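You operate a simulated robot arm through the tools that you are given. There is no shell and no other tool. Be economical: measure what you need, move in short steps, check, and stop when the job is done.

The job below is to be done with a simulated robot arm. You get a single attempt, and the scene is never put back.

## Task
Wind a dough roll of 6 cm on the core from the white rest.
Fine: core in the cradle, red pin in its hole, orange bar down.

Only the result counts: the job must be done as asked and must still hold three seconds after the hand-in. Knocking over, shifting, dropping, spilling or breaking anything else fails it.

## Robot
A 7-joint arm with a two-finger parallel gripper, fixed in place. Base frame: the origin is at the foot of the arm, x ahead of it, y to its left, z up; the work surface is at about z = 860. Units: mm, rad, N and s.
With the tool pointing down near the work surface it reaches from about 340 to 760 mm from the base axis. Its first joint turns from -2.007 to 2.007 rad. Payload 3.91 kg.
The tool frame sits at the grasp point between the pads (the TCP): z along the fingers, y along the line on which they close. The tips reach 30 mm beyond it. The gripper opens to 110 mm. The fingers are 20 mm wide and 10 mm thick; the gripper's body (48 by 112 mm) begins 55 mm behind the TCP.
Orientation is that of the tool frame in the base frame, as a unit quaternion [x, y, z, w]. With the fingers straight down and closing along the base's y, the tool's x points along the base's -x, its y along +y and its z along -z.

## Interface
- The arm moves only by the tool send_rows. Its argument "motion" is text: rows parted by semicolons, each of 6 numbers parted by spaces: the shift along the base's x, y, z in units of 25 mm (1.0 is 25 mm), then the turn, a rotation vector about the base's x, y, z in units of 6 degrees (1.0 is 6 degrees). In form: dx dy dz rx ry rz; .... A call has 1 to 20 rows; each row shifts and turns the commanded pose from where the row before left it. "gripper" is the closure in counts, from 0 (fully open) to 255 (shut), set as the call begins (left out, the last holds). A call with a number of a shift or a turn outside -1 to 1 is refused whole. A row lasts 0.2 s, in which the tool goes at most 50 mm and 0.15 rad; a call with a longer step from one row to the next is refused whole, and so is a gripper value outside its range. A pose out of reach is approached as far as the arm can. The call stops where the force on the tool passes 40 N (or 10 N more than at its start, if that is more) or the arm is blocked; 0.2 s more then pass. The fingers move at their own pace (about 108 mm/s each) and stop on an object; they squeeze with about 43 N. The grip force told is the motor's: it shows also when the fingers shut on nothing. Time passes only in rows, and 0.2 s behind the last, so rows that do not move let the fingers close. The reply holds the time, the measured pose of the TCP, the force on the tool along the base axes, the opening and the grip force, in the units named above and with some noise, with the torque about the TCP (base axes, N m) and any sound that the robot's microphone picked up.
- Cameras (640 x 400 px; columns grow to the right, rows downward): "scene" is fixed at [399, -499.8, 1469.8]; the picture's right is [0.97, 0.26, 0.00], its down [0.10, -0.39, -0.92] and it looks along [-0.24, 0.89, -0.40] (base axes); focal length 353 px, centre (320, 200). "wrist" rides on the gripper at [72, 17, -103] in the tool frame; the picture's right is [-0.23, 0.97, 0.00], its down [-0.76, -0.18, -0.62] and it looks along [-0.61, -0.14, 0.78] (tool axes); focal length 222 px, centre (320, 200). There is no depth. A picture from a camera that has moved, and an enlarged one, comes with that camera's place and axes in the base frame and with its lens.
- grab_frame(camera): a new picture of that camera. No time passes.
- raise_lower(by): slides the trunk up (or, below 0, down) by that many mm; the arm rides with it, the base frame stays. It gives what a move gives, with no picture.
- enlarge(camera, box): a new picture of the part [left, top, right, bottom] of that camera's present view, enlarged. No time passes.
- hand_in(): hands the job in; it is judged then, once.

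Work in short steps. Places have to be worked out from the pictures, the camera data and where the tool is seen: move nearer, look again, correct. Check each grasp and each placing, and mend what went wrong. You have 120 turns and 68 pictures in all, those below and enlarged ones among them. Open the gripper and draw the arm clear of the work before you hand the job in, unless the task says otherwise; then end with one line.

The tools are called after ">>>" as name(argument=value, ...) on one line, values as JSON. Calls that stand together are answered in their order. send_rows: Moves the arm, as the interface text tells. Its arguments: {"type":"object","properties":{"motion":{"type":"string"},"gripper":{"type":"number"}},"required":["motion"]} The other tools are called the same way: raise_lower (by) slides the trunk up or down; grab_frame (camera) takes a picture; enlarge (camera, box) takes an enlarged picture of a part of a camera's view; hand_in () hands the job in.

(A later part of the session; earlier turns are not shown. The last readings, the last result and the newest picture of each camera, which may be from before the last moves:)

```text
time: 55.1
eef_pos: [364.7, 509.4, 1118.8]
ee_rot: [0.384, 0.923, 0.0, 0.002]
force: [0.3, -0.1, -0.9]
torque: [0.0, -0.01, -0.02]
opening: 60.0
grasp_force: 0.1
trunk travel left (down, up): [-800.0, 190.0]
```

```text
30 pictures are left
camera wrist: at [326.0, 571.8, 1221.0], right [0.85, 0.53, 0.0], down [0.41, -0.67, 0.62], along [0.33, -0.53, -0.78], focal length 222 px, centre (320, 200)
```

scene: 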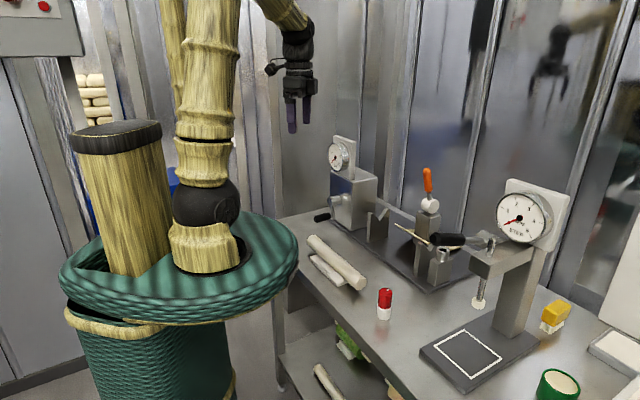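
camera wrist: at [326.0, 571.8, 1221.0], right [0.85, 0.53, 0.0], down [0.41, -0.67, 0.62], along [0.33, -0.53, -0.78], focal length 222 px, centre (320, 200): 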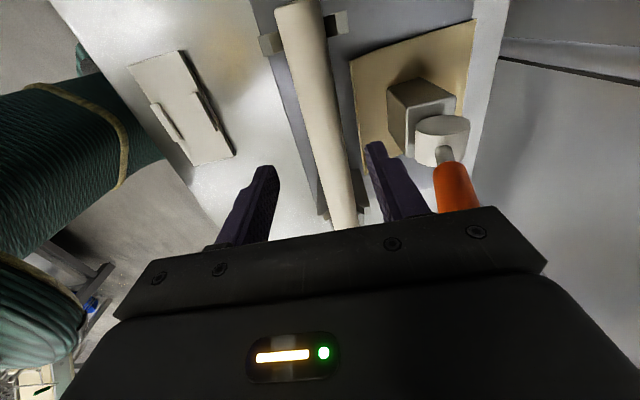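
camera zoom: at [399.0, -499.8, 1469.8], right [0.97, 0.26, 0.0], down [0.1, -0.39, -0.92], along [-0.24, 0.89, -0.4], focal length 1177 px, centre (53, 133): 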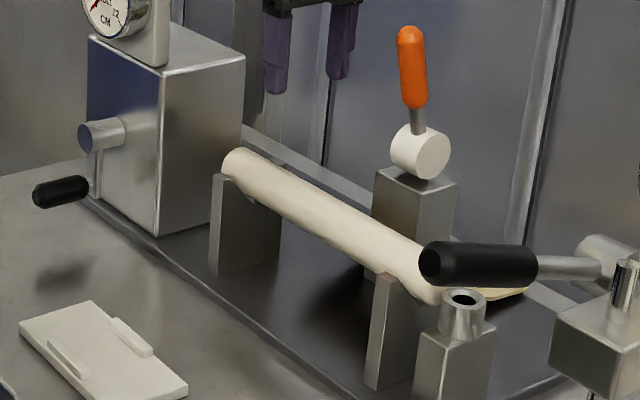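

Core lies in the cradle. Next the red pin: move over it at (373, 204).

>>> send_rows(motion="0.025 -0.94 0 0 0 0;0.025 -0.94 0 0 0 0;0.025 -0.94 0 0 0 0;0.025 -0.94 0 0 0 0;0.025 -0.94 0 0 0 0;0.025 -0.94 0 0 0 0;0.025 -0.94 0 0 0 0;0.025 -0.94 0 0 0 0;0.025 -0.94 0 0 0 0;0.025 -0.94 0 0 0 0;0.025 -0.94 0 0 0 0;0.025 -0.94 0 0 0 0;0.025 -0.94 0 0 0 0;0 0 -0.9 0 0 0;0 0 -0.9 0 0 0;0 0 -0.9 0 0 0;0 0 0 0 0 0")

>>> grab_frame(camera="wrist")

```text
time: 58.7
eef_pos: [375.0, 203.1, 1051.1]
ee_rot: [0.383, 0.924, 0.002, 0.002]
force: [0.5, 0.2, 0.2]
torque: [-0.03, -0.01, -0.01]
opening: 60.3
grasp_force: 0.1
trunk travel left (down, up): [-800.0, 190.0]
```

```text
29 pictures are left
camera wrist: at [335.5, 265.4, 1154.3], right [0.85, 0.53, 0.01], down [0.41, -0.67, 0.62], along [0.33, -0.53, -0.78], focal length 222 px, centre (320, 200)
```

wrist: 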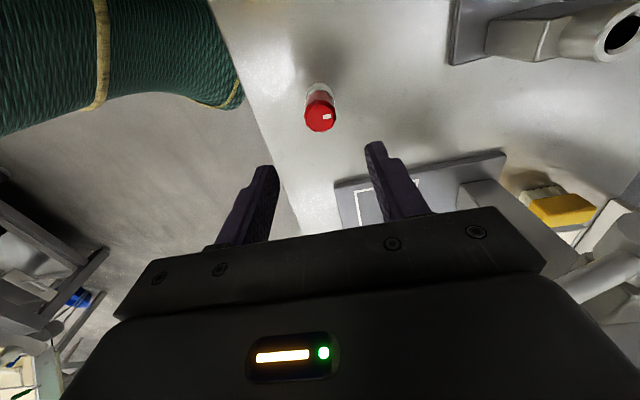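

Pin top at ≈(374, 202); TCP is over it. Descend so the tips end just above the cup rim (TCP ≈924).

>>> send_rows(motion="-0.03 -0.02 -0.8 0 0 0;0 0 -0.8 0 0 0;0 0 -0.8 0 0 0;0 0 -0.8 0 0 0;0 0 -0.8 0 0 0;0 0 -0.8 0 0 0;0 0 -0.2 0 0 0;0 0 0 0 0 0")

>>> enlarge(camera="scene", box=[350, 260, 420, 330])

```text
time: 60.5
eef_pos: [372.9, 204.0, 926.2]
ee_rot: [0.383, 0.924, 0.002, 0.002]
force: [-0.8, 0.3, 0.7]
torque: [0.02, -0.01, 0.0]
opening: 60.1
grasp_force: 0.0
trunk travel left (down, up): [-800.0, 190.0]
```

```text
5.71 times, centred on (385, 295) of scene
camera zoom: at [399.0, -499.8, 1469.8], right [0.97, 0.26, 0.0], down [0.1, -0.39, -0.92], along [-0.24, 0.89, -0.4], focal length 2018 px, centre (-51, -343)
```

zoom: 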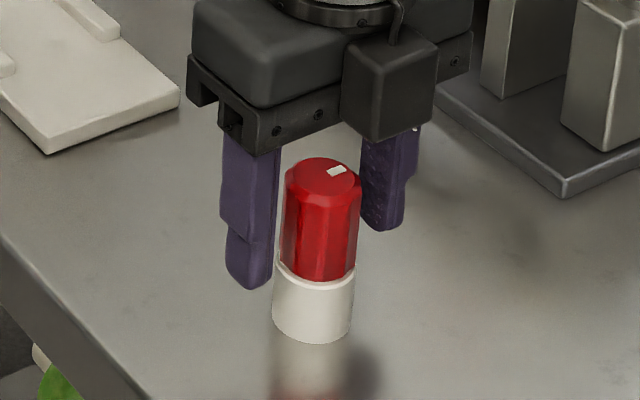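

Fingers straddle the knob above the cup. Close and lift gently.

>>> send_rows(motion="0 0 0 0 0 0;0 0 0 0 0 0;0 0 0 0 0 0;0 0 0 0 0 0", gripper=255)

>>> send_rows(motion="0 0 0.05 0 0 0;0 0 0.1 0 0 0;0 0 0.1 0 0 0;0 0 0.15 0 0 0;0 0 0.15 0 0 0;0 0 0.15 0 0 0;0 0 0.15 0 0 0;0 0 0.15 0 0 0;0 0 0.15 0 0 0;0 0 0.15 0 0 0;0 0 0.15 0 0 0;0 0 0.15 0 0 0;0 0 0.1 0 0 0;0 0 0 0 0 0")

>>> enlarge(camera="scene", box=[350, 250, 420, 330])

```text
time: 61.5
eef_pos: [374.6, 204.6, 927.8]
ee_rot: [0.384, 0.923, 0.003, 0.003]
force: [12.5, 11.6, 9.6]
torque: [-0.51, 0.39, 0.02]
opening: 30.9
grasp_force: 42.8
trunk travel left (down, up): [-800.0, 190.0]
```

```text
time: 64.5
eef_pos: [373.9, 203.8, 969.3]
ee_rot: [0.384, 0.923, 0.002, 0.001]
force: [-0.6, -0.3, -1.0]
torque: [0.01, -0.01, 0.01]
opening: 31.0
grasp_force: 42.8
trunk travel left (down, up): [-800.0, 190.0]
```

```text
5.00 times, centred on (385, 290) of scene
camera zoom: at [399.0, -499.8, 1469.8], right [0.97, 0.26, 0.0], down [0.1, -0.39, -0.92], along [-0.24, 0.89, -0.4], focal length 1766 px, centre (-5, -250)
```

zoom: 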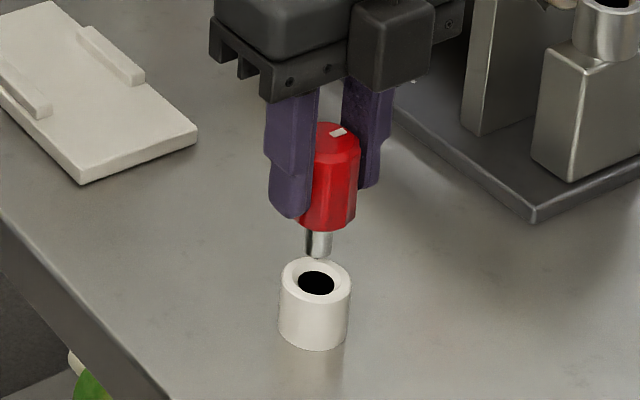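

The pin came out cleanly (silver stem below the knob); the cup stayed put. Raise and carry it above the collar at ≈(509, 367).

>>> send_rows(motion="0 0 0.1 0 0 0;0 0 0.2 0 0 0;0 0 0.3 0 0 0;0 0 0.3 0 0 0;0 0 0.3 0 0 0;0 0 0.3 0 0 0;0 0 0.3 0 0 0;0 0 0.3 0 0 0;0 0 0.3 0 0 0;0 0 0.3 0 0 0;0 0 0.2 0 0 0;0 0 0.1 0 0 0;0 0 0 0 0 0")

>>> send_rows(motion="0.1 0.12 0 0 0 0;0.2 0.24 0 0 0 0;0.3 0.362 0 0 0 0;0.33 0.398 0 0 0 0;0.33 0.398 0 0 0 0;0.33 0.398 0 0 0 0;0.33 0.398 0 0 0 0;0.33 0.398 0 0 0 0;0.33 0.398 0 0 0 0;0.33 0.398 0 0 0 0;0.33 0.398 0 0 0 0;0.33 0.398 0 0 0 0;0.33 0.398 0 0 0 0;0.33 0.398 0 0 0 0;0.33 0.398 0 0 0 0;0.33 0.398 0 0 0 0;0.3 0.362 0 0 0 0;0.15 0.18 0 0 0 0;0.08 0.09 0 0 0 0;0 0 0 0 0 0")

>>> enlarge(camera="scene", box=[400, 170, 480, 270])

>>> grab_frame(camera="wrist")

```text
time: 67.3
eef_pos: [373.8, 204.0, 1043.4]
ee_rot: [0.384, 0.923, 0.002, 0.001]
force: [-0.4, -0.1, -1.7]
torque: [-0.01, 0.01, -0.04]
opening: 30.8
grasp_force: 42.2
trunk travel left (down, up): [-800.0, 190.0]
```

```text
time: 71.5
eef_pos: [509.4, 367.2, 1044.6]
ee_rot: [0.383, 0.924, 0.003, 0.002]
force: [1.0, -0.2, -0.2]
torque: [0.01, 0.01, 0.01]
opening: 30.5
grasp_force: 42.9
trunk travel left (down, up): [-800.0, 190.0]
```

```text
4.00 times, centred on (440, 220) of scene
camera zoom: at [399.0, -499.8, 1469.8], right [0.97, 0.26, 0.0], down [0.1, -0.39, -0.92], along [-0.24, 0.89, -0.4], focal length 1413 px, centre (-160, 120)
```

zoom: 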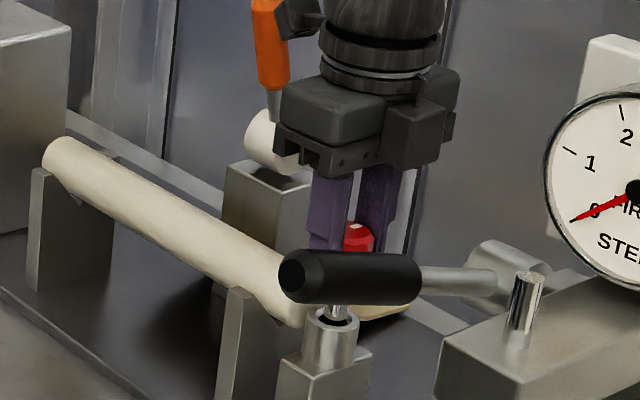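

```text
25 pictures are left
camera wrist: at [470.7, 429.7, 1147.2], right [0.85, 0.53, 0.0], down [0.41, -0.67, 0.62], along [0.33, -0.53, -0.78], focal length 222 px, centre (320, 200)
```

wrist: 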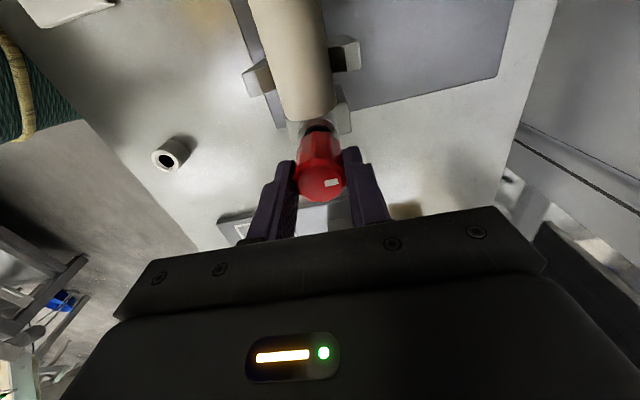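

Scene view shows the stem lined up with the hole; check the other direction with the wrist camera.

>>> enlarge(camera="wrist", box=[280, 90, 370, 210])

>>> enlarge(camera="scene", box=[425, 235, 460, 265])

```text
3.33 times, centred on (325, 150) of wrist
camera zoom: at [470.7, 429.7, 1147.2], right [0.85, 0.53, 0.0], down [0.41, -0.67, 0.62], along [0.33, -0.53, -0.78], focal length 740 px, centre (303, 367)
```

zoom: 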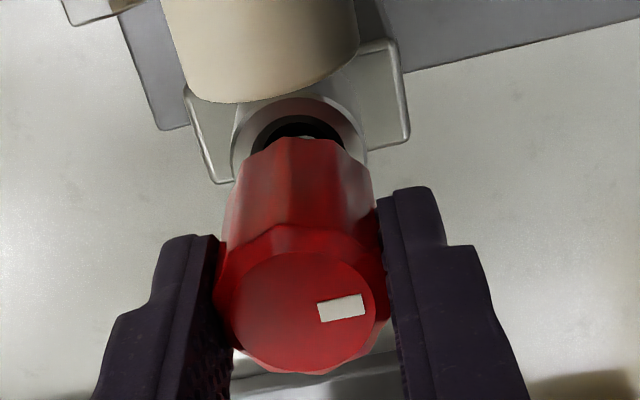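

```text
13.33 times, centred on (442, 250) of scene
camera zoom: at [399.0, -499.8, 1469.8], right [0.97, 0.26, 0.0], down [0.1, -0.39, -0.92], along [-0.24, 0.89, -0.4], focal length 4709 px, centre (-1313, -467)
```

zoom: 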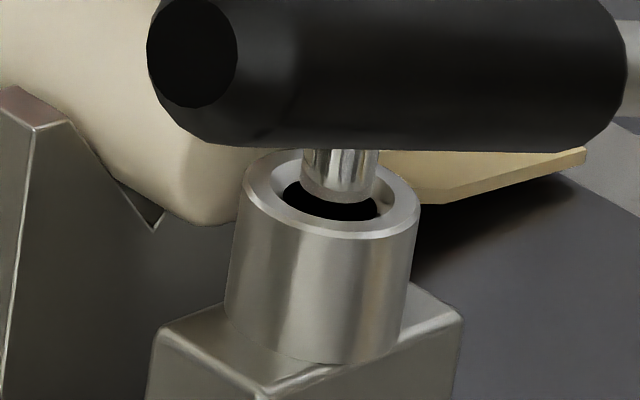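

Stem sits ≈2 mm off to the right/back of hole centre. Shift (−1, −2) mm and lower 8 mm.

>>> send_rows(motion="-0.042 -0.074 0 0 0 0;0 0 0 0 0 0;0 0 -0.1 0 0 0;0 0 -0.1 0 0 0;0 0 -0.1 0 0 0;0 0 0 0 0 0")

>>> enlarge(camera="scene", box=[425, 235, 460, 265])

```text
time: 72.9
eef_pos: [508.4, 364.9, 1036.6]
ee_rot: [0.383, 0.924, 0.002, 0.001]
force: [-0.3, 0.3, -0.3]
torque: [0.02, -0.02, 0.02]
opening: 30.1
grasp_force: 43.3
trunk travel left (down, up): [-800.0, 190.0]
```

```text
13.33 times, centred on (442, 250) of scene
camera zoom: at [399.0, -499.8, 1469.8], right [0.97, 0.26, 0.0], down [0.1, -0.39, -0.92], along [-0.24, 0.89, -0.4], focal length 4709 px, centre (-1313, -467)
```

zoom: 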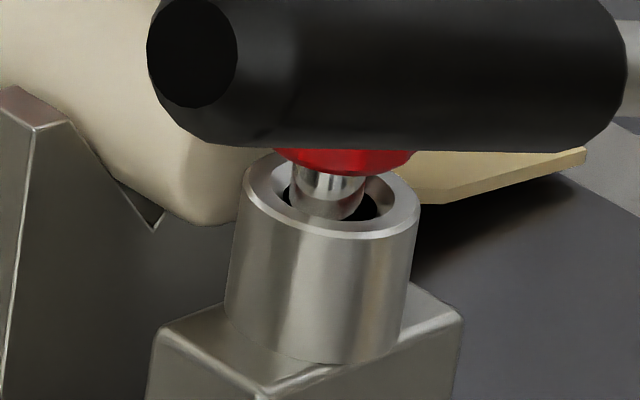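

Laterally centred now. Lower in 2.5 mm steps, watching force.

>>> send_rows(motion="0 0 -0.1 0 0 0;0 0 -0.1 0 0 0;0 0 0 0 0 0")

>>> enlarge(camera="scene", box=[425, 235, 460, 265])

```text
time: 73.7
eef_pos: [507.9, 364.7, 1031.3]
ee_rot: [0.384, 0.923, 0.003, 0.002]
force: [0.1, 0.3, -1.7]
torque: [0.02, 0.04, 0.02]
opening: 30.2
grasp_force: 42.5
trunk travel left (down, up): [-800.0, 190.0]
```

```text
13.33 times, centred on (442, 250) of scene
camera zoom: at [399.0, -499.8, 1469.8], right [0.97, 0.26, 0.0], down [0.1, -0.39, -0.92], along [-0.24, 0.89, -0.4], focal length 4709 px, centre (-1313, -467)
```

zoom: 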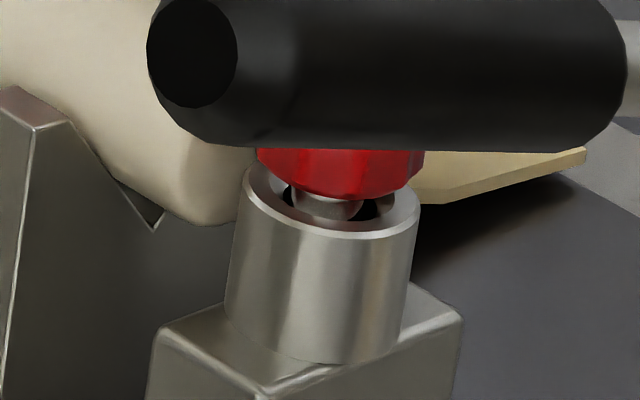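

The stem tip is entering. Nudge +0.7 mm in x and continue down 8 mm.

>>> send_rows(motion="0.03 0.008 -0.08 0 0 0;0 0 -0.08 0 0 0;0 0 -0.08 0 0 0;0 0 -0.08 0 0 0;0 0 0 0 0 0")

```text
time: 74.9
eef_pos: [509.9, 367.0, 1026.5]
ee_rot: [0.383, 0.924, 0.004, 0.002]
force: [7.3, 6.1, 12.9]
torque: [-0.51, 0.24, -0.01]
opening: 30.6
grasp_force: 42.5
trunk travel left (down, up): [-800.0, 190.0]
```

The chamfer pushes the pin toward +n. Follow it by 2.5 mm and press on gently.

>>> send_rows(motion="0.07 0.07 0.06 0 0 0;0.02 0.02 0 0 0 0;0 0 -0.08 0 0 0;0 0 -0.06 0 0 0;0 0 0 0 0 0")

```text
time: 76.1
eef_pos: [509.5, 367.0, 1024.8]
ee_rot: [0.385, 0.923, 0.004, 0.003]
force: [-1.7, -7.7, 31.4]
torque: [-0.69, 0.6, -0.03]
opening: 30.3
grasp_force: 42.2
trunk travel left (down, up): [-800.0, 190.0]
```

Force without progress, with an odd torque; look.

>>> enlarge(camera="scene", box=[410, 195, 480, 265])

>>> enlarge(camera="wrist", box=[280, 90, 370, 210])

```text
5.71 times, centred on (445, 230) of scene
camera zoom: at [399.0, -499.8, 1469.8], right [0.97, 0.26, 0.0], down [0.1, -0.39, -0.92], along [-0.24, 0.89, -0.4], focal length 2018 px, centre (-394, 29)
```

zoom: 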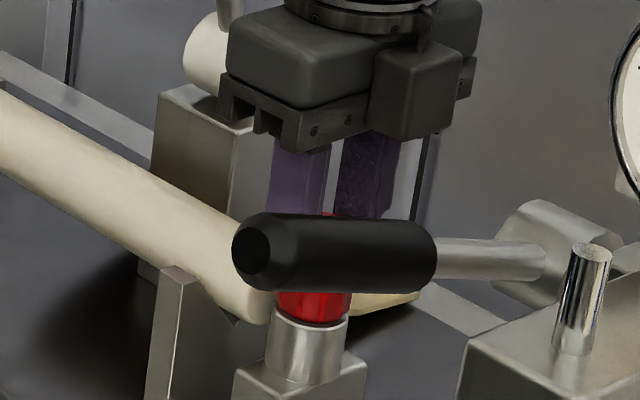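

```text
3.33 times, centred on (325, 150) of wrist
camera zoom: at [469.8, 428.8, 1128.3], right [0.85, 0.53, 0.01], down [0.41, -0.67, 0.62], along [0.33, -0.53, -0.78], focal length 740 px, centre (303, 367)
```

zoom: 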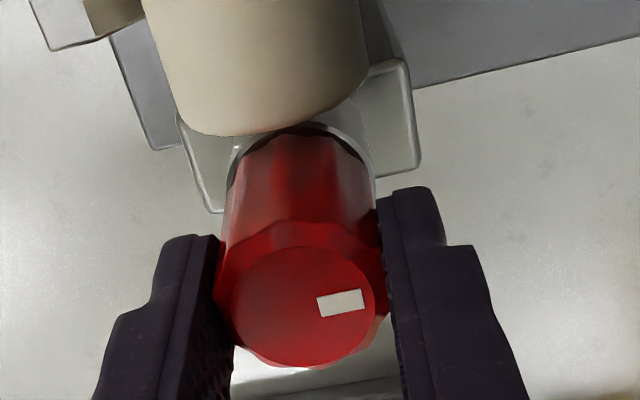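

The knob appears to be right at the collar. Zoom on the interface.

>>> enlarge(camera="scene", box=[425, 238, 460, 268])

```text
13.33 times, centred on (442, 253) of scene
camera zoom: at [399.0, -499.8, 1469.8], right [0.97, 0.26, 0.0], down [0.1, -0.39, -0.92], along [-0.24, 0.89, -0.4], focal length 4709 px, centre (-1313, -507)
```

zoom: 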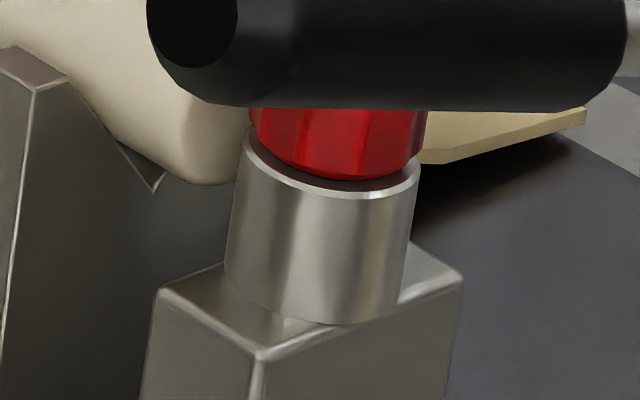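

The stem is in with ~4 mm left; side load makes it bind. Release so it can settle.

>>> send_rows(motion="0 0 0.05 0 0 0;0 0 0 0 0 0")

>>> send_rows(motion="0 0 0 0 0 0;0 0 0 0 0 0;0 0 0 0 0 0", gripper=150)

>>> enlarge(camera="scene", box=[425, 238, 460, 268])

```text
time: 76.7
eef_pos: [510.1, 367.4, 1024.2]
ee_rot: [0.384, 0.924, 0.003, 0.002]
force: [-1.5, -7.4, 28.5]
torque: [-0.71, 0.46, 0.0]
opening: 30.4
grasp_force: 43.7
trunk travel left (down, up): [-800.0, 190.0]
```

```text
time: 77.5
eef_pos: [510.6, 369.3, 1023.7]
ee_rot: [0.383, 0.924, 0.001, 0.002]
force: [0.2, -0.5, -0.4]
torque: [-0.02, -0.03, 0.0]
opening: 45.4
grasp_force: 0.2
trunk travel left (down, up): [-800.0, 190.0]
```

```text
13.33 times, centred on (442, 253) of scene
camera zoom: at [399.0, -499.8, 1469.8], right [0.97, 0.26, 0.0], down [0.1, -0.39, -0.92], along [-0.24, 0.89, -0.4], focal length 4709 px, centre (-1313, -507)
```

zoom: 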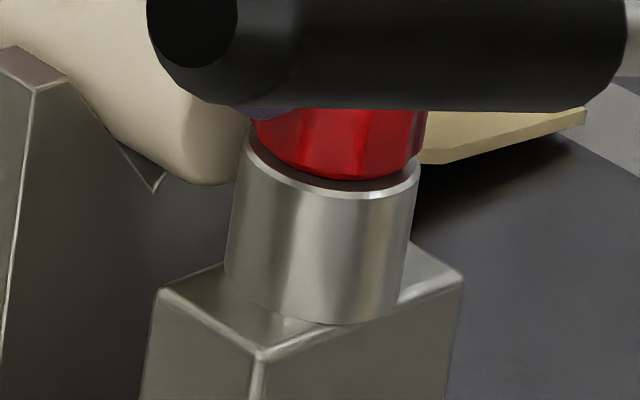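

Raise the gripper off the pin and view it from above.

>>> send_rows(motion="0 0 0.2 0 0 0;0 0 0.5 0 0 0;0 0 0.8 0 0 0;0 0 0.8 0 0 0;0 0 0.8 0 0 0;0 0 0 0 0 0")

>>> enlarge(camera="wrist", box=[270, 70, 380, 220])

>>> enlarge(camera="scene", box=[415, 215, 465, 265])

```text
time: 78.9
eef_pos: [510.0, 367.4, 1103.1]
ee_rot: [0.384, 0.923, 0.001, 0.002]
force: [1.0, -0.1, -0.9]
torque: [0.03, -0.01, -0.03]
opening: 45.4
grasp_force: 0.1
trunk travel left (down, up): [-800.0, 190.0]
```

```text
2.67 times, centred on (325, 145) of wrist
camera zoom: at [470.5, 429.7, 1205.5], right [0.85, 0.53, 0.0], down [0.41, -0.67, 0.62], along [0.33, -0.53, -0.78], focal length 592 px, centre (307, 347)
```

zoom: 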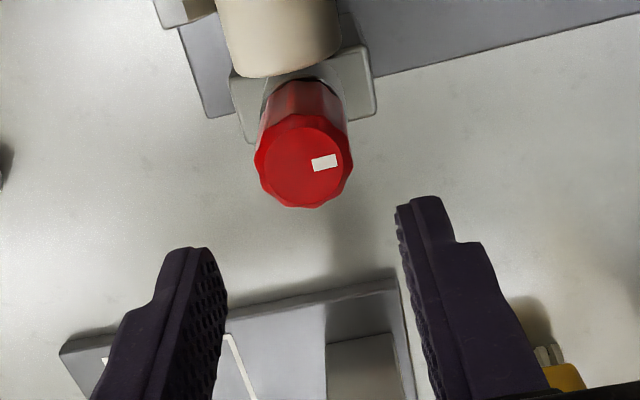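

```text
8.00 times, centred on (440, 240) of scene
camera zoom: at [399.0, -499.8, 1469.8], right [0.97, 0.26, 0.0], down [0.1, -0.39, -0.92], along [-0.24, 0.89, -0.4], focal length 2825 px, centre (-640, -120)
```

zoom: 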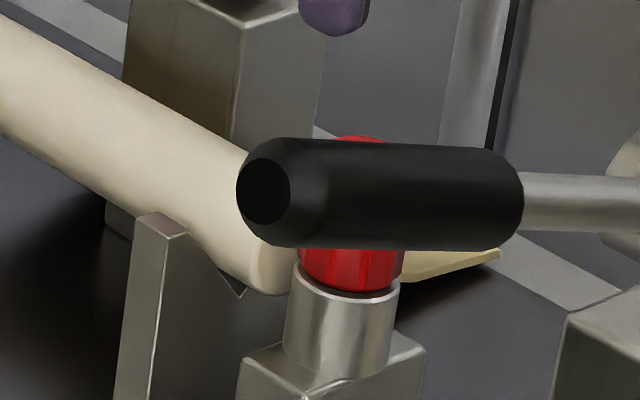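

The pin is in its hole but stands a few mm proud. I close the fingers and press lightly on the knob's top.

>>> send_rows(motion="-0.1 0.02 0 0 0 0;0 0 -0.4 0 0 0;0 0 -0.4 0 0 0;0 0 -0.4 0 0 0;0 0 -0.2 0 0 0;0 0 0 0 0 0", gripper=255)

>>> send_rows(motion="0 0 -0.1 0 0 0;0 0 -0.1 0 0 0;0 0 -0.1 0 0 0;0 0 0 0 0 0")

```text
time: 80.3
eef_pos: [508.3, 369.3, 1066.1]
ee_rot: [0.384, 0.923, 0.002, 0.001]
force: [-0.2, -0.2, 0.4]
torque: [-0.01, 0.03, -0.02]
opening: 0.0
grasp_force: 38.1
trunk travel left (down, up): [-800.0, 190.0]
```

```text
time: 81.3
eef_pos: [509.0, 369.0, 1057.7]
ee_rot: [0.383, 0.924, 0.001, 0.002]
force: [-0.5, 0.4, 0.5]
torque: [-0.04, -0.01, 0.02]
opening: 0.0
grasp_force: 37.6
trunk travel left (down, up): [-800.0, 190.0]
```

No contact yet at 1058; continue in small steps.

>>> send_rows(motion="0 0 -0.08 0 0 0;0 0 -0.08 0 0 0;0 0 0 0 0 0")

>>> send_rows(motion="0 0 -0.06 0 0 0;0 0 -0.06 0 0 0;0 0 0 0 0 0")

```text
time: 82.1
eef_pos: [507.8, 369.9, 1054.7]
ee_rot: [0.384, 0.923, 0.001, 0.001]
force: [-0.2, 0.0, -0.2]
torque: [-0.02, -0.01, 0.0]
opening: 0.0
grasp_force: 37.7
trunk travel left (down, up): [-800.0, 190.0]
```

```text
time: 82.9
eef_pos: [508.5, 369.4, 1050.5]
ee_rot: [0.383, 0.924, 0.002, 0.002]
force: [-0.3, -1.0, -1.1]
torque: [0.0, -0.02, -0.01]
opening: 0.0
grasp_force: 37.7
trunk travel left (down, up): [-800.0, 190.0]
```

>>> send_rows(motion="0 0 -0.06 0 0 0;0 0 -0.06 0 0 0;0 0 0 0 0 0")

>>> send_rows(motion="0 0 -0.06 0 0 0;0 0 -0.06 0 0 0;0 0 0 0 0 0")

```text
time: 83.7
eef_pos: [508.5, 369.3, 1051.1]
ee_rot: [0.383, 0.924, 0.004, 0.002]
force: [-0.6, 2.0, 12.3]
torque: [0.08, 0.07, -0.02]
opening: 0.0
grasp_force: 38.3
trunk travel left (down, up): [-800.0, 190.0]
```

```text
time: 84.5
eef_pos: [508.9, 369.2, 1050.1]
ee_rot: [0.384, 0.924, 0.006, 0.004]
force: [1.1, 6.3, 37.3]
torque: [0.18, 0.01, -0.02]
opening: 0.0
grasp_force: 37.9
trunk travel left (down, up): [-800.0, 190.0]
```

37 N on top without motion. Look at the interface again.

>>> enlarge(camera="scene", box=[425, 238, 460, 268])

```text
13.33 times, centred on (442, 253) of scene
camera zoom: at [399.0, -499.8, 1469.8], right [0.97, 0.26, 0.0], down [0.1, -0.39, -0.92], along [-0.24, 0.89, -0.4], focal length 4709 px, centre (-1313, -507)
```

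zoom: 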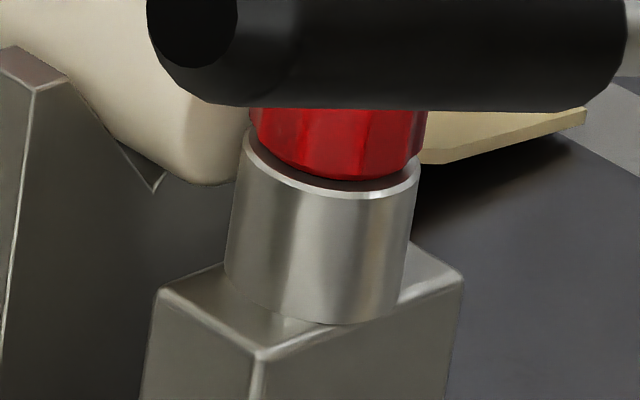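

Compared with how it sat in its cup, the knob is fully seated and firm. Now up, turn the wrist 90°, and move above the orange bar at ≈(447, 532).

>>> send_rows(motion="0 0 0.3 0 0 0;0 0 0.9 0 0 0;0 0 0.9 0 0 0;0 0 0.9 0 0 0;0 0 0.9 0 0 0;0 0 0.9 0 0 0;0 0 0.9 0 0 0;0 0 0.1 0 0 0;0 0 0 0 0 0")

>>> send_rows(motion="-0.1 0 0 0 0 0.95;-0.1 0 0 0 0 0.95;-0.1 0 0 0 0 0.95;-0.1 0 0 0 0 0.95;-0.1 0.2 0 0 0 0.95;-0.1 0.3 0 0 0 0.95;-0.1 0.3 0 0 0 0.95;-0.1 0.3 0 0 0 0.95;-0.1 0.3 0 0 0 0.95;-0.1 0.3 0 0 0 0.95;-0.1 0.3 0 0 0 0.95;-0.1 0.3 0 0 0 0.95;-0.1 0.3 0 0 0 0.95;-0.1 0.3 0 0 0 0.95;-0.1 0.3 0 0 0 0.95;-0.1 0.3 0 0 0 0.95;-0.1 0.3 0 0 0 0;0 0 0 0 0 0", gripper=116)

>>> grab_frame(camera="wrist")

```text
time: 86.5
eef_pos: [508.0, 368.9, 1189.7]
ee_rot: [0.383, 0.924, 0.002, 0.002]
force: [0.2, 0.0, 0.3]
torque: [0.02, 0.06, 0.03]
opening: 0.0
grasp_force: 37.6
trunk travel left (down, up): [-800.0, 190.0]
```

```text
time: 90.3
eef_pos: [465.6, 465.3, 1189.7]
ee_rot: [-0.392, 0.92, 0.002, -0.001]
force: [0.3, 0.1, 0.0]
torque: [0.02, 0.01, 0.02]
opening: 60.1
grasp_force: 0.0
trunk travel left (down, up): [-800.0, 190.0]
```

```text
13 pictures are left
camera wrist: at [403.9, 423.1, 1292.2], right [-0.54, 0.84, 0.0], down [0.66, 0.42, 0.62], along [0.52, 0.34, -0.78], focal length 222 px, centre (320, 200)
```

wrist: 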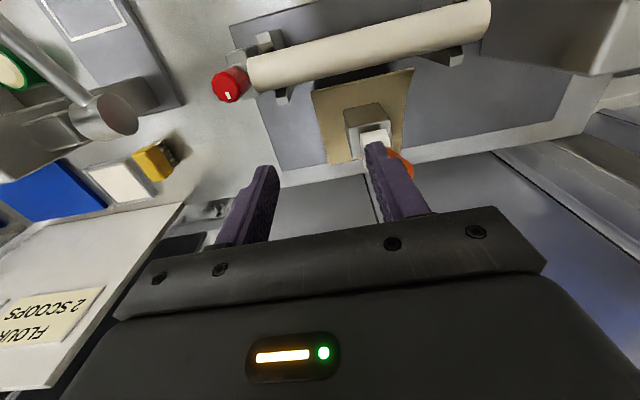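

Move over the bar (s=60, n=692) and take one look.

>>> send_rows(motion="-0.15 0.53 0 0 0 0;-0.15 0.53 0 0 0 0;-0.15 0.53 0 0 0 0;-0.15 0.53 0 0 0 0;-0.15 0.53 0 0 0 0;0 0 0 0 0 0")

>>> grab_frame(camera="wrist")

```text
time: 91.7
eef_pos: [447.8, 529.9, 1191.5]
ee_rot: [-0.391, 0.92, 0.002, -0.001]
force: [0.5, 0.6, -0.5]
torque: [0.02, 0.0, 0.0]
opening: 60.0
grasp_force: 0.1
trunk travel left (down, up): [-800.0, 190.0]
```

```text
12 pictures are left
camera wrist: at [385.6, 488.9, 1294.4], right [-0.54, 0.84, 0.0], down [0.66, 0.42, 0.62], along [0.52, 0.34, -0.78], focal length 222 px, centre (320, 200)
```

wrist: 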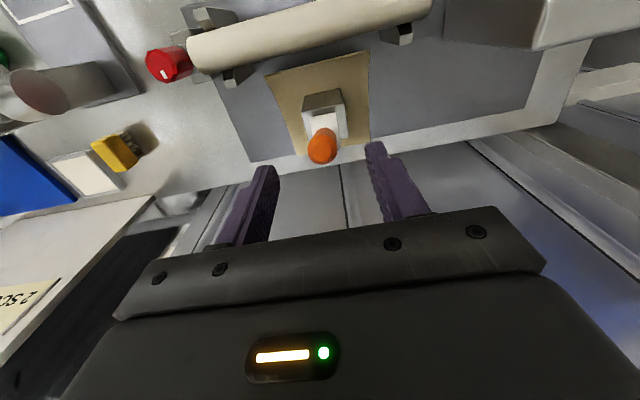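

Bar tip at (444, 529, 1143), right between the fingers. Descend to 1130 and close on it.

>>> send_rows(motion="-0.06 0.06 -0.6 0 0 0;0 0 -0.6 0 0 0;0 0 -0.6 0 0 0;0 0 -0.6 0 0 0;0 0 0 0 0 0")

>>> send_rows(motion="0 0 0 0 0 0;0 0 0 0 0 0;0 0 0 0 0 0", gripper=255)

```text
time: 92.9
eef_pos: [445.7, 531.0, 1130.9]
ee_rot: [-0.392, 0.92, 0.002, -0.002]
force: [-0.2, 0.5, -1.0]
torque: [-0.03, 0.01, 0.02]
opening: 60.1
grasp_force: 0.0
trunk travel left (down, up): [-800.0, 190.0]
```

```text
time: 93.7
eef_pos: [445.0, 531.2, 1130.2]
ee_rot: [-0.391, 0.921, 0.001, -0.001]
force: [0.6, -2.3, -1.4]
torque: [-0.48, -0.48, -0.24]
opening: 23.7
grasp_force: 45.3
trunk travel left (down, up): [-800.0, 190.0]
```

Gripped (24 mm bar). Swing it toward the cradle along its arc about the hub, first 18°.

>>> send_rows(motion="-0.164 -0.164 -0.072 0 0 0;-0.164 -0.164 -0.072 0 0 0;-0.157 -0.157 -0.094 0 0 0;-0.157 -0.157 -0.094 0 0 0;-0.15 -0.15 -0.116 0 0 0;-0.15 -0.15 -0.116 0 0 0;0 0 0 0 0 0")

```text
time: 95.3
eef_pos: [424.0, 507.0, 1116.0]
ee_rot: [-0.391, 0.92, 0.003, 0.0]
force: [7.9, 3.3, 6.9]
torque: [0.78, -0.99, -0.12]
opening: 23.5
grasp_force: 45.4
trunk travel left (down, up): [-800.0, 190.0]
```

It follows with ~8 N. Continue.

>>> send_rows(motion="-0.139 -0.139 -0.14 0 0 0;-0.138 -0.138 -0.14 0 0 0;-0.13 -0.13 -0.158 0 0 0;-0.13 -0.13 -0.158 0 0 0;-0.116 -0.116 -0.176 0 0 0;-0.116 -0.116 -0.176 0 0 0;-0.103 -0.103 -0.194 0 0 0;-0.103 -0.103 -0.194 0 0 0;0 0 0 0 0 0")

>>> enlarge(camera="scene", box=[360, 140, 480, 270])

```text
time: 97.3
eef_pos: [398.0, 481.9, 1084.3]
ee_rot: [-0.39, 0.921, 0.003, 0.0]
force: [9.1, -1.5, 8.1]
torque: [0.97, -0.86, -0.11]
opening: 23.5
grasp_force: 45.2
trunk travel left (down, up): [-800.0, 190.0]
```

```text
3.08 times, centred on (420, 205) of scene
camera zoom: at [399.0, -499.8, 1469.8], right [0.97, 0.26, 0.0], down [0.1, -0.39, -0.92], along [-0.24, 0.89, -0.4], focal length 1087 px, centre (12, 185)
```

zoom: 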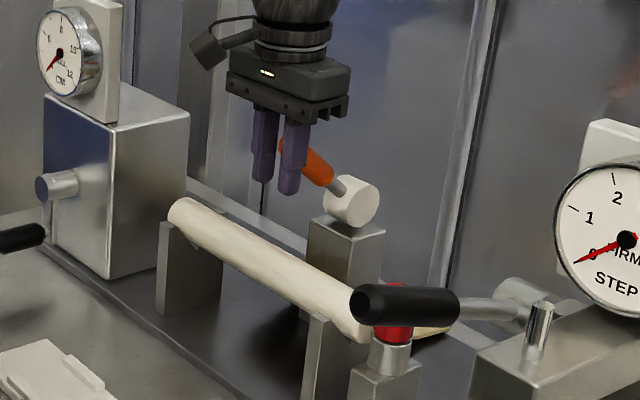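

Going well. Continue to about 80° (tips stay above the core).

>>> send_rows(motion="-0.088 -0.088 -0.206 0 0 0;-0.087 -0.087 -0.206 0 0 0;-0.072 -0.072 -0.22 0 0 0;-0.072 -0.072 -0.22 0 0 0;-0.055 -0.055 -0.228 0 0 0;-0.055 -0.055 -0.228 0 0 0;-0.038 -0.038 -0.236 0 0 0;-0.038 -0.038 -0.236 0 0 0;0 0 0 0 0 0")

```text
time: 99.3
eef_pos: [383.4, 466.6, 1038.3]
ee_rot: [-0.391, 0.92, 0.003, -0.001]
force: [-7.0, -12.5, 11.2]
torque: [1.04, -0.75, -0.15]
opening: 24.1
grasp_force: 45.3
trunk travel left (down, up): [-800.0, 190.0]
```

Release, rise clear and see where the bar stays.

>>> send_rows(motion="0 0 0 0 0 0;0 0 0 0 0 0;0 0 0.3 0 0 0;0 0 0.6 0 0 0;0 0 0.8 0 0 0;0 0 0.8 0 0 0;0 0 0 0 0 0", gripper=140)

>>> enlarge(camera="scene", box=[360, 160, 460, 270])

```text
time: 100.9
eef_pos: [385.4, 471.2, 1099.2]
ee_rot: [-0.392, 0.92, 0.002, 0.0]
force: [-0.8, 0.7, 0.3]
torque: [-0.01, -0.02, -0.02]
opening: 49.7
grasp_force: 0.2
trunk travel left (down, up): [-800.0, 190.0]
```

```text
3.64 times, centred on (410, 215) of scene
camera zoom: at [399.0, -499.8, 1469.8], right [0.97, 0.26, 0.0], down [0.1, -0.39, -0.92], along [-0.24, 0.89, -0.4], focal length 1284 px, centre (-7, 146)
```

zoom: 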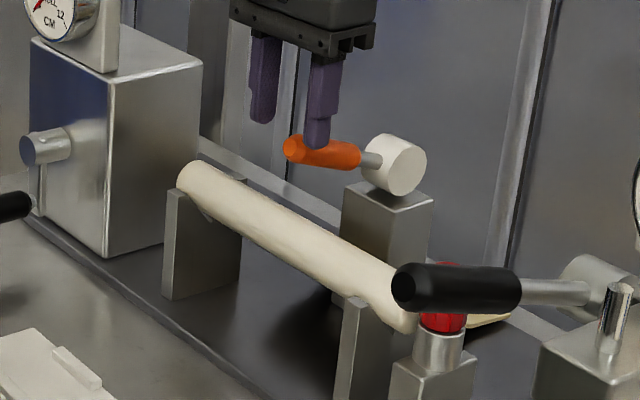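

Bar stays at ~78°. With closed fingers I press it down from above.

>>> send_rows(motion="0.04 0.04 0 0 0 0;0 0 0 0 0 0;0 0 -0.2 0 0 0;0 0 -0.2 0 0 0;0 0 -0.2 0 0 0;0 0 -0.2 0 0 0;0 0 -0.2 0 0 0;0 0 -0.2 0 0 0;0 0 -0.2 0 0 0;0 0 0 0 0 0", gripper=255)

```text
time: 103.1
eef_pos: [385.4, 471.9, 1067.8]
ee_rot: [-0.392, 0.92, 0.003, 0.0]
force: [0.3, 1.8, 3.6]
torque: [0.02, 0.02, 0.03]
opening: 0.3
grasp_force: 37.7
trunk travel left (down, up): [-800.0, 190.0]
```

>>> send_rows(motion="0 0 -0.15 0 0 0;0 0 -0.15 0 0 0;0 0 -0.15 0 0 0;0 0 -0.15 0 0 0;0 0 -0.15 0 0 0;0 0 0 0 0 0")

```text
time: 103.8
eef_pos: [383.8, 471.6, 1066.2]
ee_rot: [-0.392, 0.92, 0.006, 0.005]
force: [-8.1, -8.9, 18.8]
torque: [-0.39, 0.29, -0.06]
opening: 0.0
grasp_force: 38.2
trunk travel left (down, up): [-800.0, 190.0]
stopped in row 3: the force on the tool passed its limit at 45 N (the readings are from after the stop); the commanded pose is now the measured one
```

Hard resistance at z 1066. See whether the bar is down.

>>> send_rows(motion="0 0 0.4 0 0 0;0 0 0.8 0 0 0;0 0 0.8 0 0 0;0 0 0.8 0 0 0;0 0 0.8 0 0 0;0 0 0 0 0 0")

>>> enlarge(camera="scene", box=[370, 180, 440, 240])

```text
time: 105.2
eef_pos: [387.1, 472.5, 1153.2]
ee_rot: [-0.391, 0.92, 0.006, 0.004]
force: [-0.1, -0.3, 0.4]
torque: [0.0, 0.0, 0.0]
opening: 0.1
grasp_force: 37.3
trunk travel left (down, up): [-800.0, 190.0]
```

```text
6.67 times, centred on (405, 210) of scene
camera zoom: at [399.0, -499.8, 1469.8], right [0.97, 0.26, 0.0], down [0.1, -0.39, -0.92], along [-0.24, 0.89, -0.4], focal length 2354 px, centre (-247, 133)
```

zoom: 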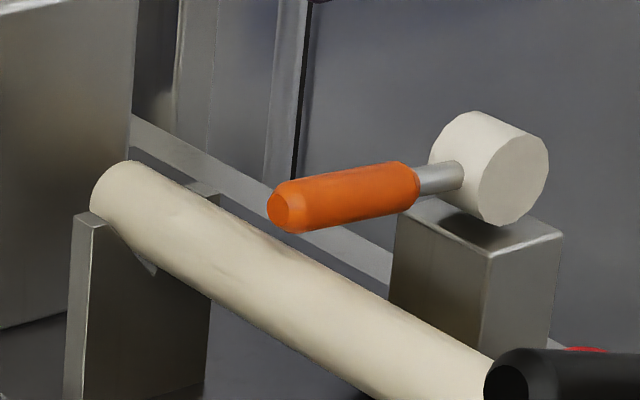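

The bar is horizontal against its stop. Handle of the crank computed at s≈331, n 470–530, z≈910, shaft z≈972. I travel around to above the handle, tilting the tool 15° so that it leans away from the dial.

>>> send_rows(motion="-0.89 -0.896 0 0 0 0;-0.89 -0.896 0 0 0 0;-0.89 -0.896 0 0 0 0;-0.89 -0.896 0 0 0 0;-0.89 -0.896 0 0 0 0;-0.676 0.857 0 0.177 -0.177 0;-0.676 0.857 0 0.177 -0.177 0;-0.676 0.857 0 0.177 -0.177 0;-0.676 0.857 0 0.177 -0.177 0;-0.676 0.857 0 0.177 -0.177 0;-0.676 0.857 0 0.177 -0.177 0;-0.676 0.857 0 0.177 -0.177 0;-0.676 0.857 0 0.177 -0.177 0;-0.676 0.857 0 0.177 -0.177 0;-0.676 0.857 0 0.177 -0.177 0;0 0 0 0 0 0", gripper=116)

>>> grab_frame(camera="wrist")

```text
time: 108.5
eef_pos: [107.9, 576.0, 1153.0]
ee_rot: [-0.388, 0.912, 0.054, 0.125]
force: [0.0, 0.5, 1.0]
torque: [0.01, 0.0, 0.01]
opening: 59.9
grasp_force: 0.1
trunk travel left (down, up): [-800.0, 190.0]
```

```text
8 pictures are left
camera wrist: at [27.7, 516.2, 1232.1], right [-0.55, 0.83, 0.06], down [0.52, 0.28, 0.81], along [0.65, 0.48, -0.59], focal length 222 px, centre (320, 200)
```

wrist: 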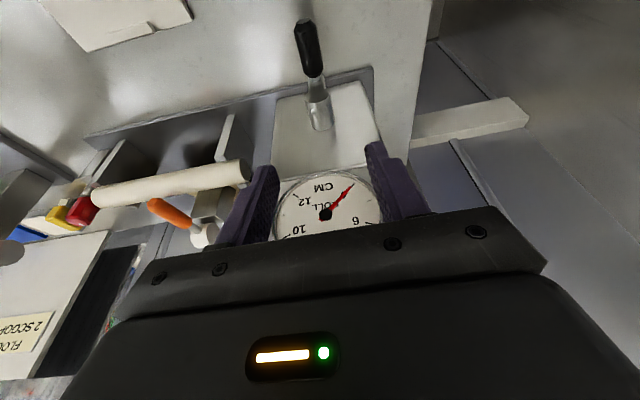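

Handle at s≈329.5, n≈497, z≈910, shaft straight above it; clear view of the dial too. Descend with fingers straddling the handle.

>>> send_rows(motion="0.04 -0.04 -0.9 0 0 0;0 0 -0.9 0 0 0;0 0 -0.9 0 0 0;0 0 -0.9 0 0 0;0 0 -0.9 0 0 0;0 0 -0.9 0 0 0;0 0 -0.9 0 0 0;0 0 -0.9 0 0 0;0 0 -0.8 0 0 0;0 0 -0.8 0 0 0;0 0 -0.7 0 0 0;0 0 0 0 0 0")

```text
time: 111.2
eef_pos: [110.0, 574.2, 915.2]
ee_rot: [-0.387, 0.912, 0.054, 0.125]
force: [0.0, -0.1, -0.8]
torque: [-0.01, 0.0, 0.01]
opening: 60.2
grasp_force: 0.0
trunk travel left (down, up): [-800.0, 190.0]
```

Close on the handle.

>>> send_rows(motion="0 0 -0.15 0 0 0;0 0 0 0 0 0;0 0 0 0 0 0;0 0 0 0 0 0", gripper=255)

>>> enlarge(camera="scene", box=[300, 130, 370, 240])

```text
time: 112.2
eef_pos: [108.9, 574.6, 914.0]
ee_rot: [-0.387, 0.912, 0.056, 0.126]
force: [-0.5, 4.5, 15.9]
torque: [-0.4, 0.36, -1.28]
opening: 28.2
grasp_force: 45.3
trunk travel left (down, up): [-800.0, 190.0]
```

```text
3.64 times, centred on (335, 185) of scene
camera zoom: at [399.0, -499.8, 1469.8], right [0.97, 0.26, 0.0], down [0.1, -0.39, -0.92], along [-0.24, 0.89, -0.4], focal length 1284 px, centre (266, 254)
```

zoom: 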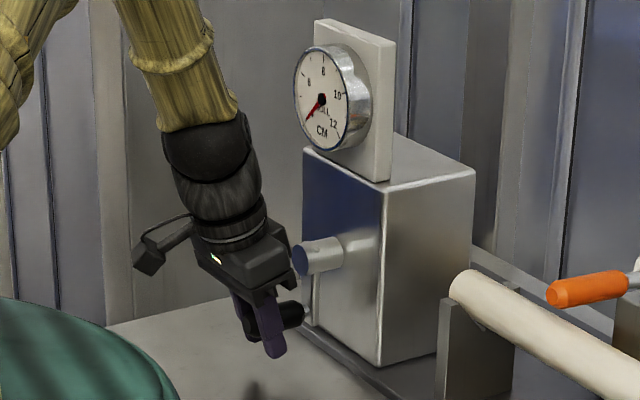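

Held (28 mm). Try a first 30° clockwise (toward +s) about the shaft, radius 62.

>>> send_rows(motion="-0.23 0.23 0.021 0 0 0;-0.225 0.225 0.063 0 0 0;-0.217 0.217 0.104 0 0 0;-0.206 0.206 0.144 0 0 0;0 0 0 0 0 0")

```text
time: 112.7
eef_pos: [109.3, 575.2, 912.9]
ee_rot: [-0.382, 0.914, 0.043, 0.128]
force: [5.3, -16.4, 18.9]
torque: [-0.61, 0.57, -0.66]
opening: 27.7
grasp_force: 45.0
trunk travel left (down, up): [-800.0, 190.0]
stopped in row 2: the force on the tool passed its limit at 45 N (the readings are from after the stop); the commanded pose is now the measured one
```

Blocked in that direction. Try the other way.

>>> send_rows(motion="0.1 -0.1 0 0 0 0;0.15 -0.15 0.01 0 0 0;0.2 -0.2 0.05 0 0 0;0 0 0 0 0 0")

```text
time: 113.7
eef_pos: [117.3, 568.8, 914.4]
ee_rot: [-0.386, 0.912, 0.046, 0.127]
force: [-7.6, 3.5, 14.3]
torque: [0.81, -0.82, -0.57]
opening: 27.9
grasp_force: 44.7
trunk travel left (down, up): [-800.0, 190.0]
```

It turns this way (ccw). Continue to ~45°.

>>> send_rows(motion="0.217 -0.217 0.104 0 0 0;0.206 -0.206 0.144 0 0 0;0.19 -0.19 0.18 0 0 0;0.173 -0.173 0.214 0 0 0;0 0 0 0 0 0")

```text
time: 114.9
eef_pos: [135.8, 548.2, 928.9]
ee_rot: [-0.385, 0.913, 0.045, 0.127]
force: [-9.4, 16.4, 12.6]
torque: [-0.24, 0.2, -0.73]
opening: 27.8
grasp_force: 45.0
trunk travel left (down, up): [-800.0, 190.0]
```

Inward force indicates a radius of ≈56 mm. Continue on that circle to 90°.

>>> send_rows(motion="0.07 -0.07 0.23 0 0 0;0.07 -0.07 0.23 0 0 0;0.08 -0.08 0.27 0 0 0;0.08 -0.08 0.27 0 0 0;0.027 -0.027 0.29 0 0 0;0.027 -0.027 0.29 0 0 0;0 0 0 0 0 0")

```text
time: 116.5
eef_pos: [148.2, 537.1, 967.2]
ee_rot: [-0.383, 0.914, 0.044, 0.125]
force: [4.5, -13.2, -5.8]
torque: [-0.74, 0.77, -0.7]
opening: 27.6
grasp_force: 45.5
trunk travel left (down, up): [-800.0, 190.0]
```

Good. Continue 90°→180° with R≈58.

>>> send_rows(motion="0.02 -0.02 0.34 0 0 0;-0.02 0.02 0.34 0 0 0;-0.07 0.07 0.29 0 0 0;-0.094 0.094 0.27 0 0 0;-0.12 0.12 0.25 0 0 0;-0.14 0.14 0.23 0 0 0;0 0 0 0 0 0")

>>> send_rows(motion="-0.16 0.16 0.2 0 0 0;-0.18 0.18 0.17 0 0 0;-0.19 0.19 0.132 0 0 0;-0.206 0.206 0.1 0 0 0;-0.21 0.21 0.06 0 0 0;-0.214 0.214 0.02 0 0 0;0 0 0 0 0 0")

>>> enlarge(camera="wrist", box=[230, 0, 430, 240])

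```text
time: 118.1
eef_pos: [134.9, 551.3, 1010.9]
ee_rot: [-0.386, 0.913, 0.045, 0.125]
force: [-12.8, -3.3, -13.2]
torque: [0.45, -0.42, -0.73]
opening: 27.4
grasp_force: 45.2
trunk travel left (down, up): [-800.0, 190.0]
```

```text
time: 119.7
eef_pos: [107.4, 578.1, 1026.3]
ee_rot: [-0.385, 0.914, 0.042, 0.124]
force: [-3.2, -11.5, -30.8]
torque: [-0.35, 0.28, -0.83]
opening: 27.6
grasp_force: 44.3
trunk travel left (down, up): [-800.0, 190.0]
```

```text
1.67 times, centred on (330, 120) of wrist
camera zoom: at [27.1, 520.6, 1106.2], right [-0.54, 0.84, 0.04], down [0.52, 0.3, 0.8], along [0.66, 0.46, -0.59], focal length 370 px, centre (303, 333)
```

zoom: 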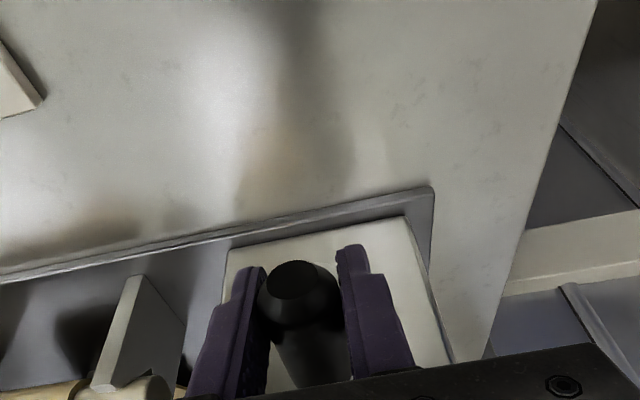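

Half a turn done (diameter ≈112 → R≈56). Read the dial.

>>> enlarge(camera="scene", box=[325, 135, 360, 175])

```text
10.00 times, centred on (342, 155) of scene
camera zoom: at [399.0, -499.8, 1469.8], right [0.97, 0.26, 0.0], down [0.1, -0.39, -0.92], along [-0.24, 0.89, -0.4], focal length 3532 px, centre (95, 650)
```

zoom: 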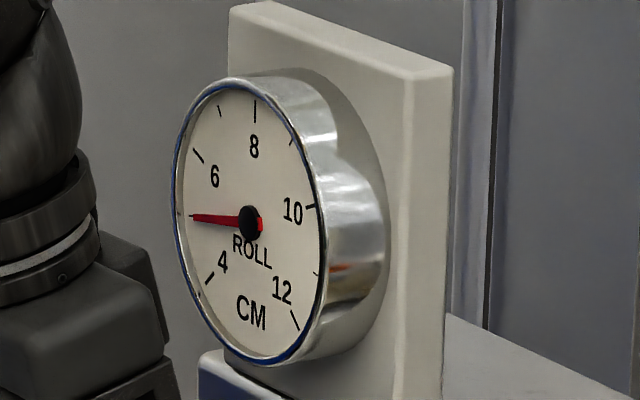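

Dial reads exactly 5 after half a turn, so another half turn should make 6. Continue 180°→270°.

>>> send_rows(motion="-0.204 0.204 -0.14 0 0 0;-0.204 0.204 -0.096 0 0 0;-0.194 0.194 -0.1 0 0 0;-0.194 0.194 -0.128 0 0 0;-0.165 0.165 -0.17 0 0 0;-0.165 0.165 -0.186 0 0 0;0 0 0 0 0 0")

>>> send_rows(motion="-0.134 0.134 -0.225 0 0 0;-0.118 0.118 -0.243 0 0 0;-0.09 0.09 -0.267 0 0 0;-0.07 0.07 -0.281 0 0 0;-0.037 0.037 -0.29 0 0 0;-0.017 0.017 -0.294 0 0 0;0 0 0 0 0 0")

```text
time: 121.3
eef_pos: [81.2, 604.5, 1009.6]
ee_rot: [-0.384, 0.914, 0.044, 0.126]
force: [10.2, -16.0, -12.8]
torque: [0.81, -0.87, -0.8]
opening: 27.7
grasp_force: 45.2
trunk travel left (down, up): [-800.0, 190.0]
```

```text
time: 122.9
eef_pos: [71.1, 616.2, 968.4]
ee_rot: [-0.384, 0.914, 0.045, 0.126]
force: [20.3, -22.6, 5.2]
torque: [-0.23, 0.17, -0.84]
opening: 27.6
grasp_force: 45.3
trunk travel left (down, up): [-800.0, 190.0]
```

Side force shows the shaft at s≈326. Adjust and continue to 330°.

>>> send_rows(motion="0.068 -0.068 -0.29 0 0 0;0.068 -0.068 -0.294 0 0 0;0.07 -0.07 -0.28 0 0 0;0.088 -0.088 -0.264 0 0 0;0.12 -0.12 -0.246 0 0 0;0.134 -0.134 -0.226 0 0 0;0.157 -0.157 -0.19 0 0 0;0.174 -0.174 -0.166 0 0 0;0 0 0 0 0 0")

>>> enlarge(camera="scene", box=[325, 135, 360, 175])

```text
time: 124.9
eef_pos: [90.7, 594.0, 921.7]
ee_rot: [-0.385, 0.913, 0.047, 0.127]
force: [13.9, -0.7, 28.3]
torque: [0.48, -0.48, -0.88]
opening: 28.0
grasp_force: 45.0
trunk travel left (down, up): [-800.0, 190.0]
```

```text
10.00 times, centred on (342, 155) of scene
camera zoom: at [399.0, -499.8, 1469.8], right [0.97, 0.26, 0.0], down [0.1, -0.39, -0.92], along [-0.24, 0.89, -0.4], focal length 3532 px, centre (95, 650)
```

zoom: 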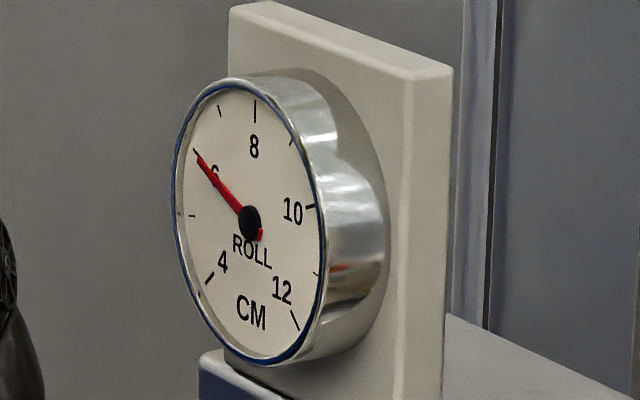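

The needle is practically at 6 already. Zoom finer before moving anything.

>>> enlarge(camera="scene", box=[340, 146, 352, 159])

```text
16.00 times, centred on (346, 152) of scene
camera zoom: at [399.0, -499.8, 1469.8], right [0.97, 0.26, 0.0], down [0.1, -0.39, -0.92], along [-0.24, 0.89, -0.4], focal length 5650 px, centre (-96, 960)
```

zoom: 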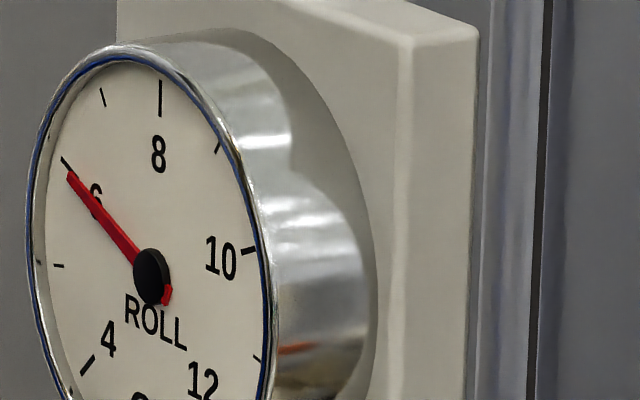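

Fitting the dial geometry gives 5.96–5.97 cm. A nudge of ~3 mm along the arc, then check.

>>> send_rows(motion="0.06 -0.06 0 0 0 0;0.06 -0.06 0 0 0 0;0 0 0 0 0 0;0 0 0 0 0 0")

```text
time: 125.9
eef_pos: [93.4, 591.2, 919.4]
ee_rot: [-0.385, 0.913, 0.045, 0.127]
force: [15.0, 3.0, 18.5]
torque: [0.52, -0.55, -1.09]
opening: 27.6
grasp_force: 45.4
trunk travel left (down, up): [-800.0, 190.0]
```

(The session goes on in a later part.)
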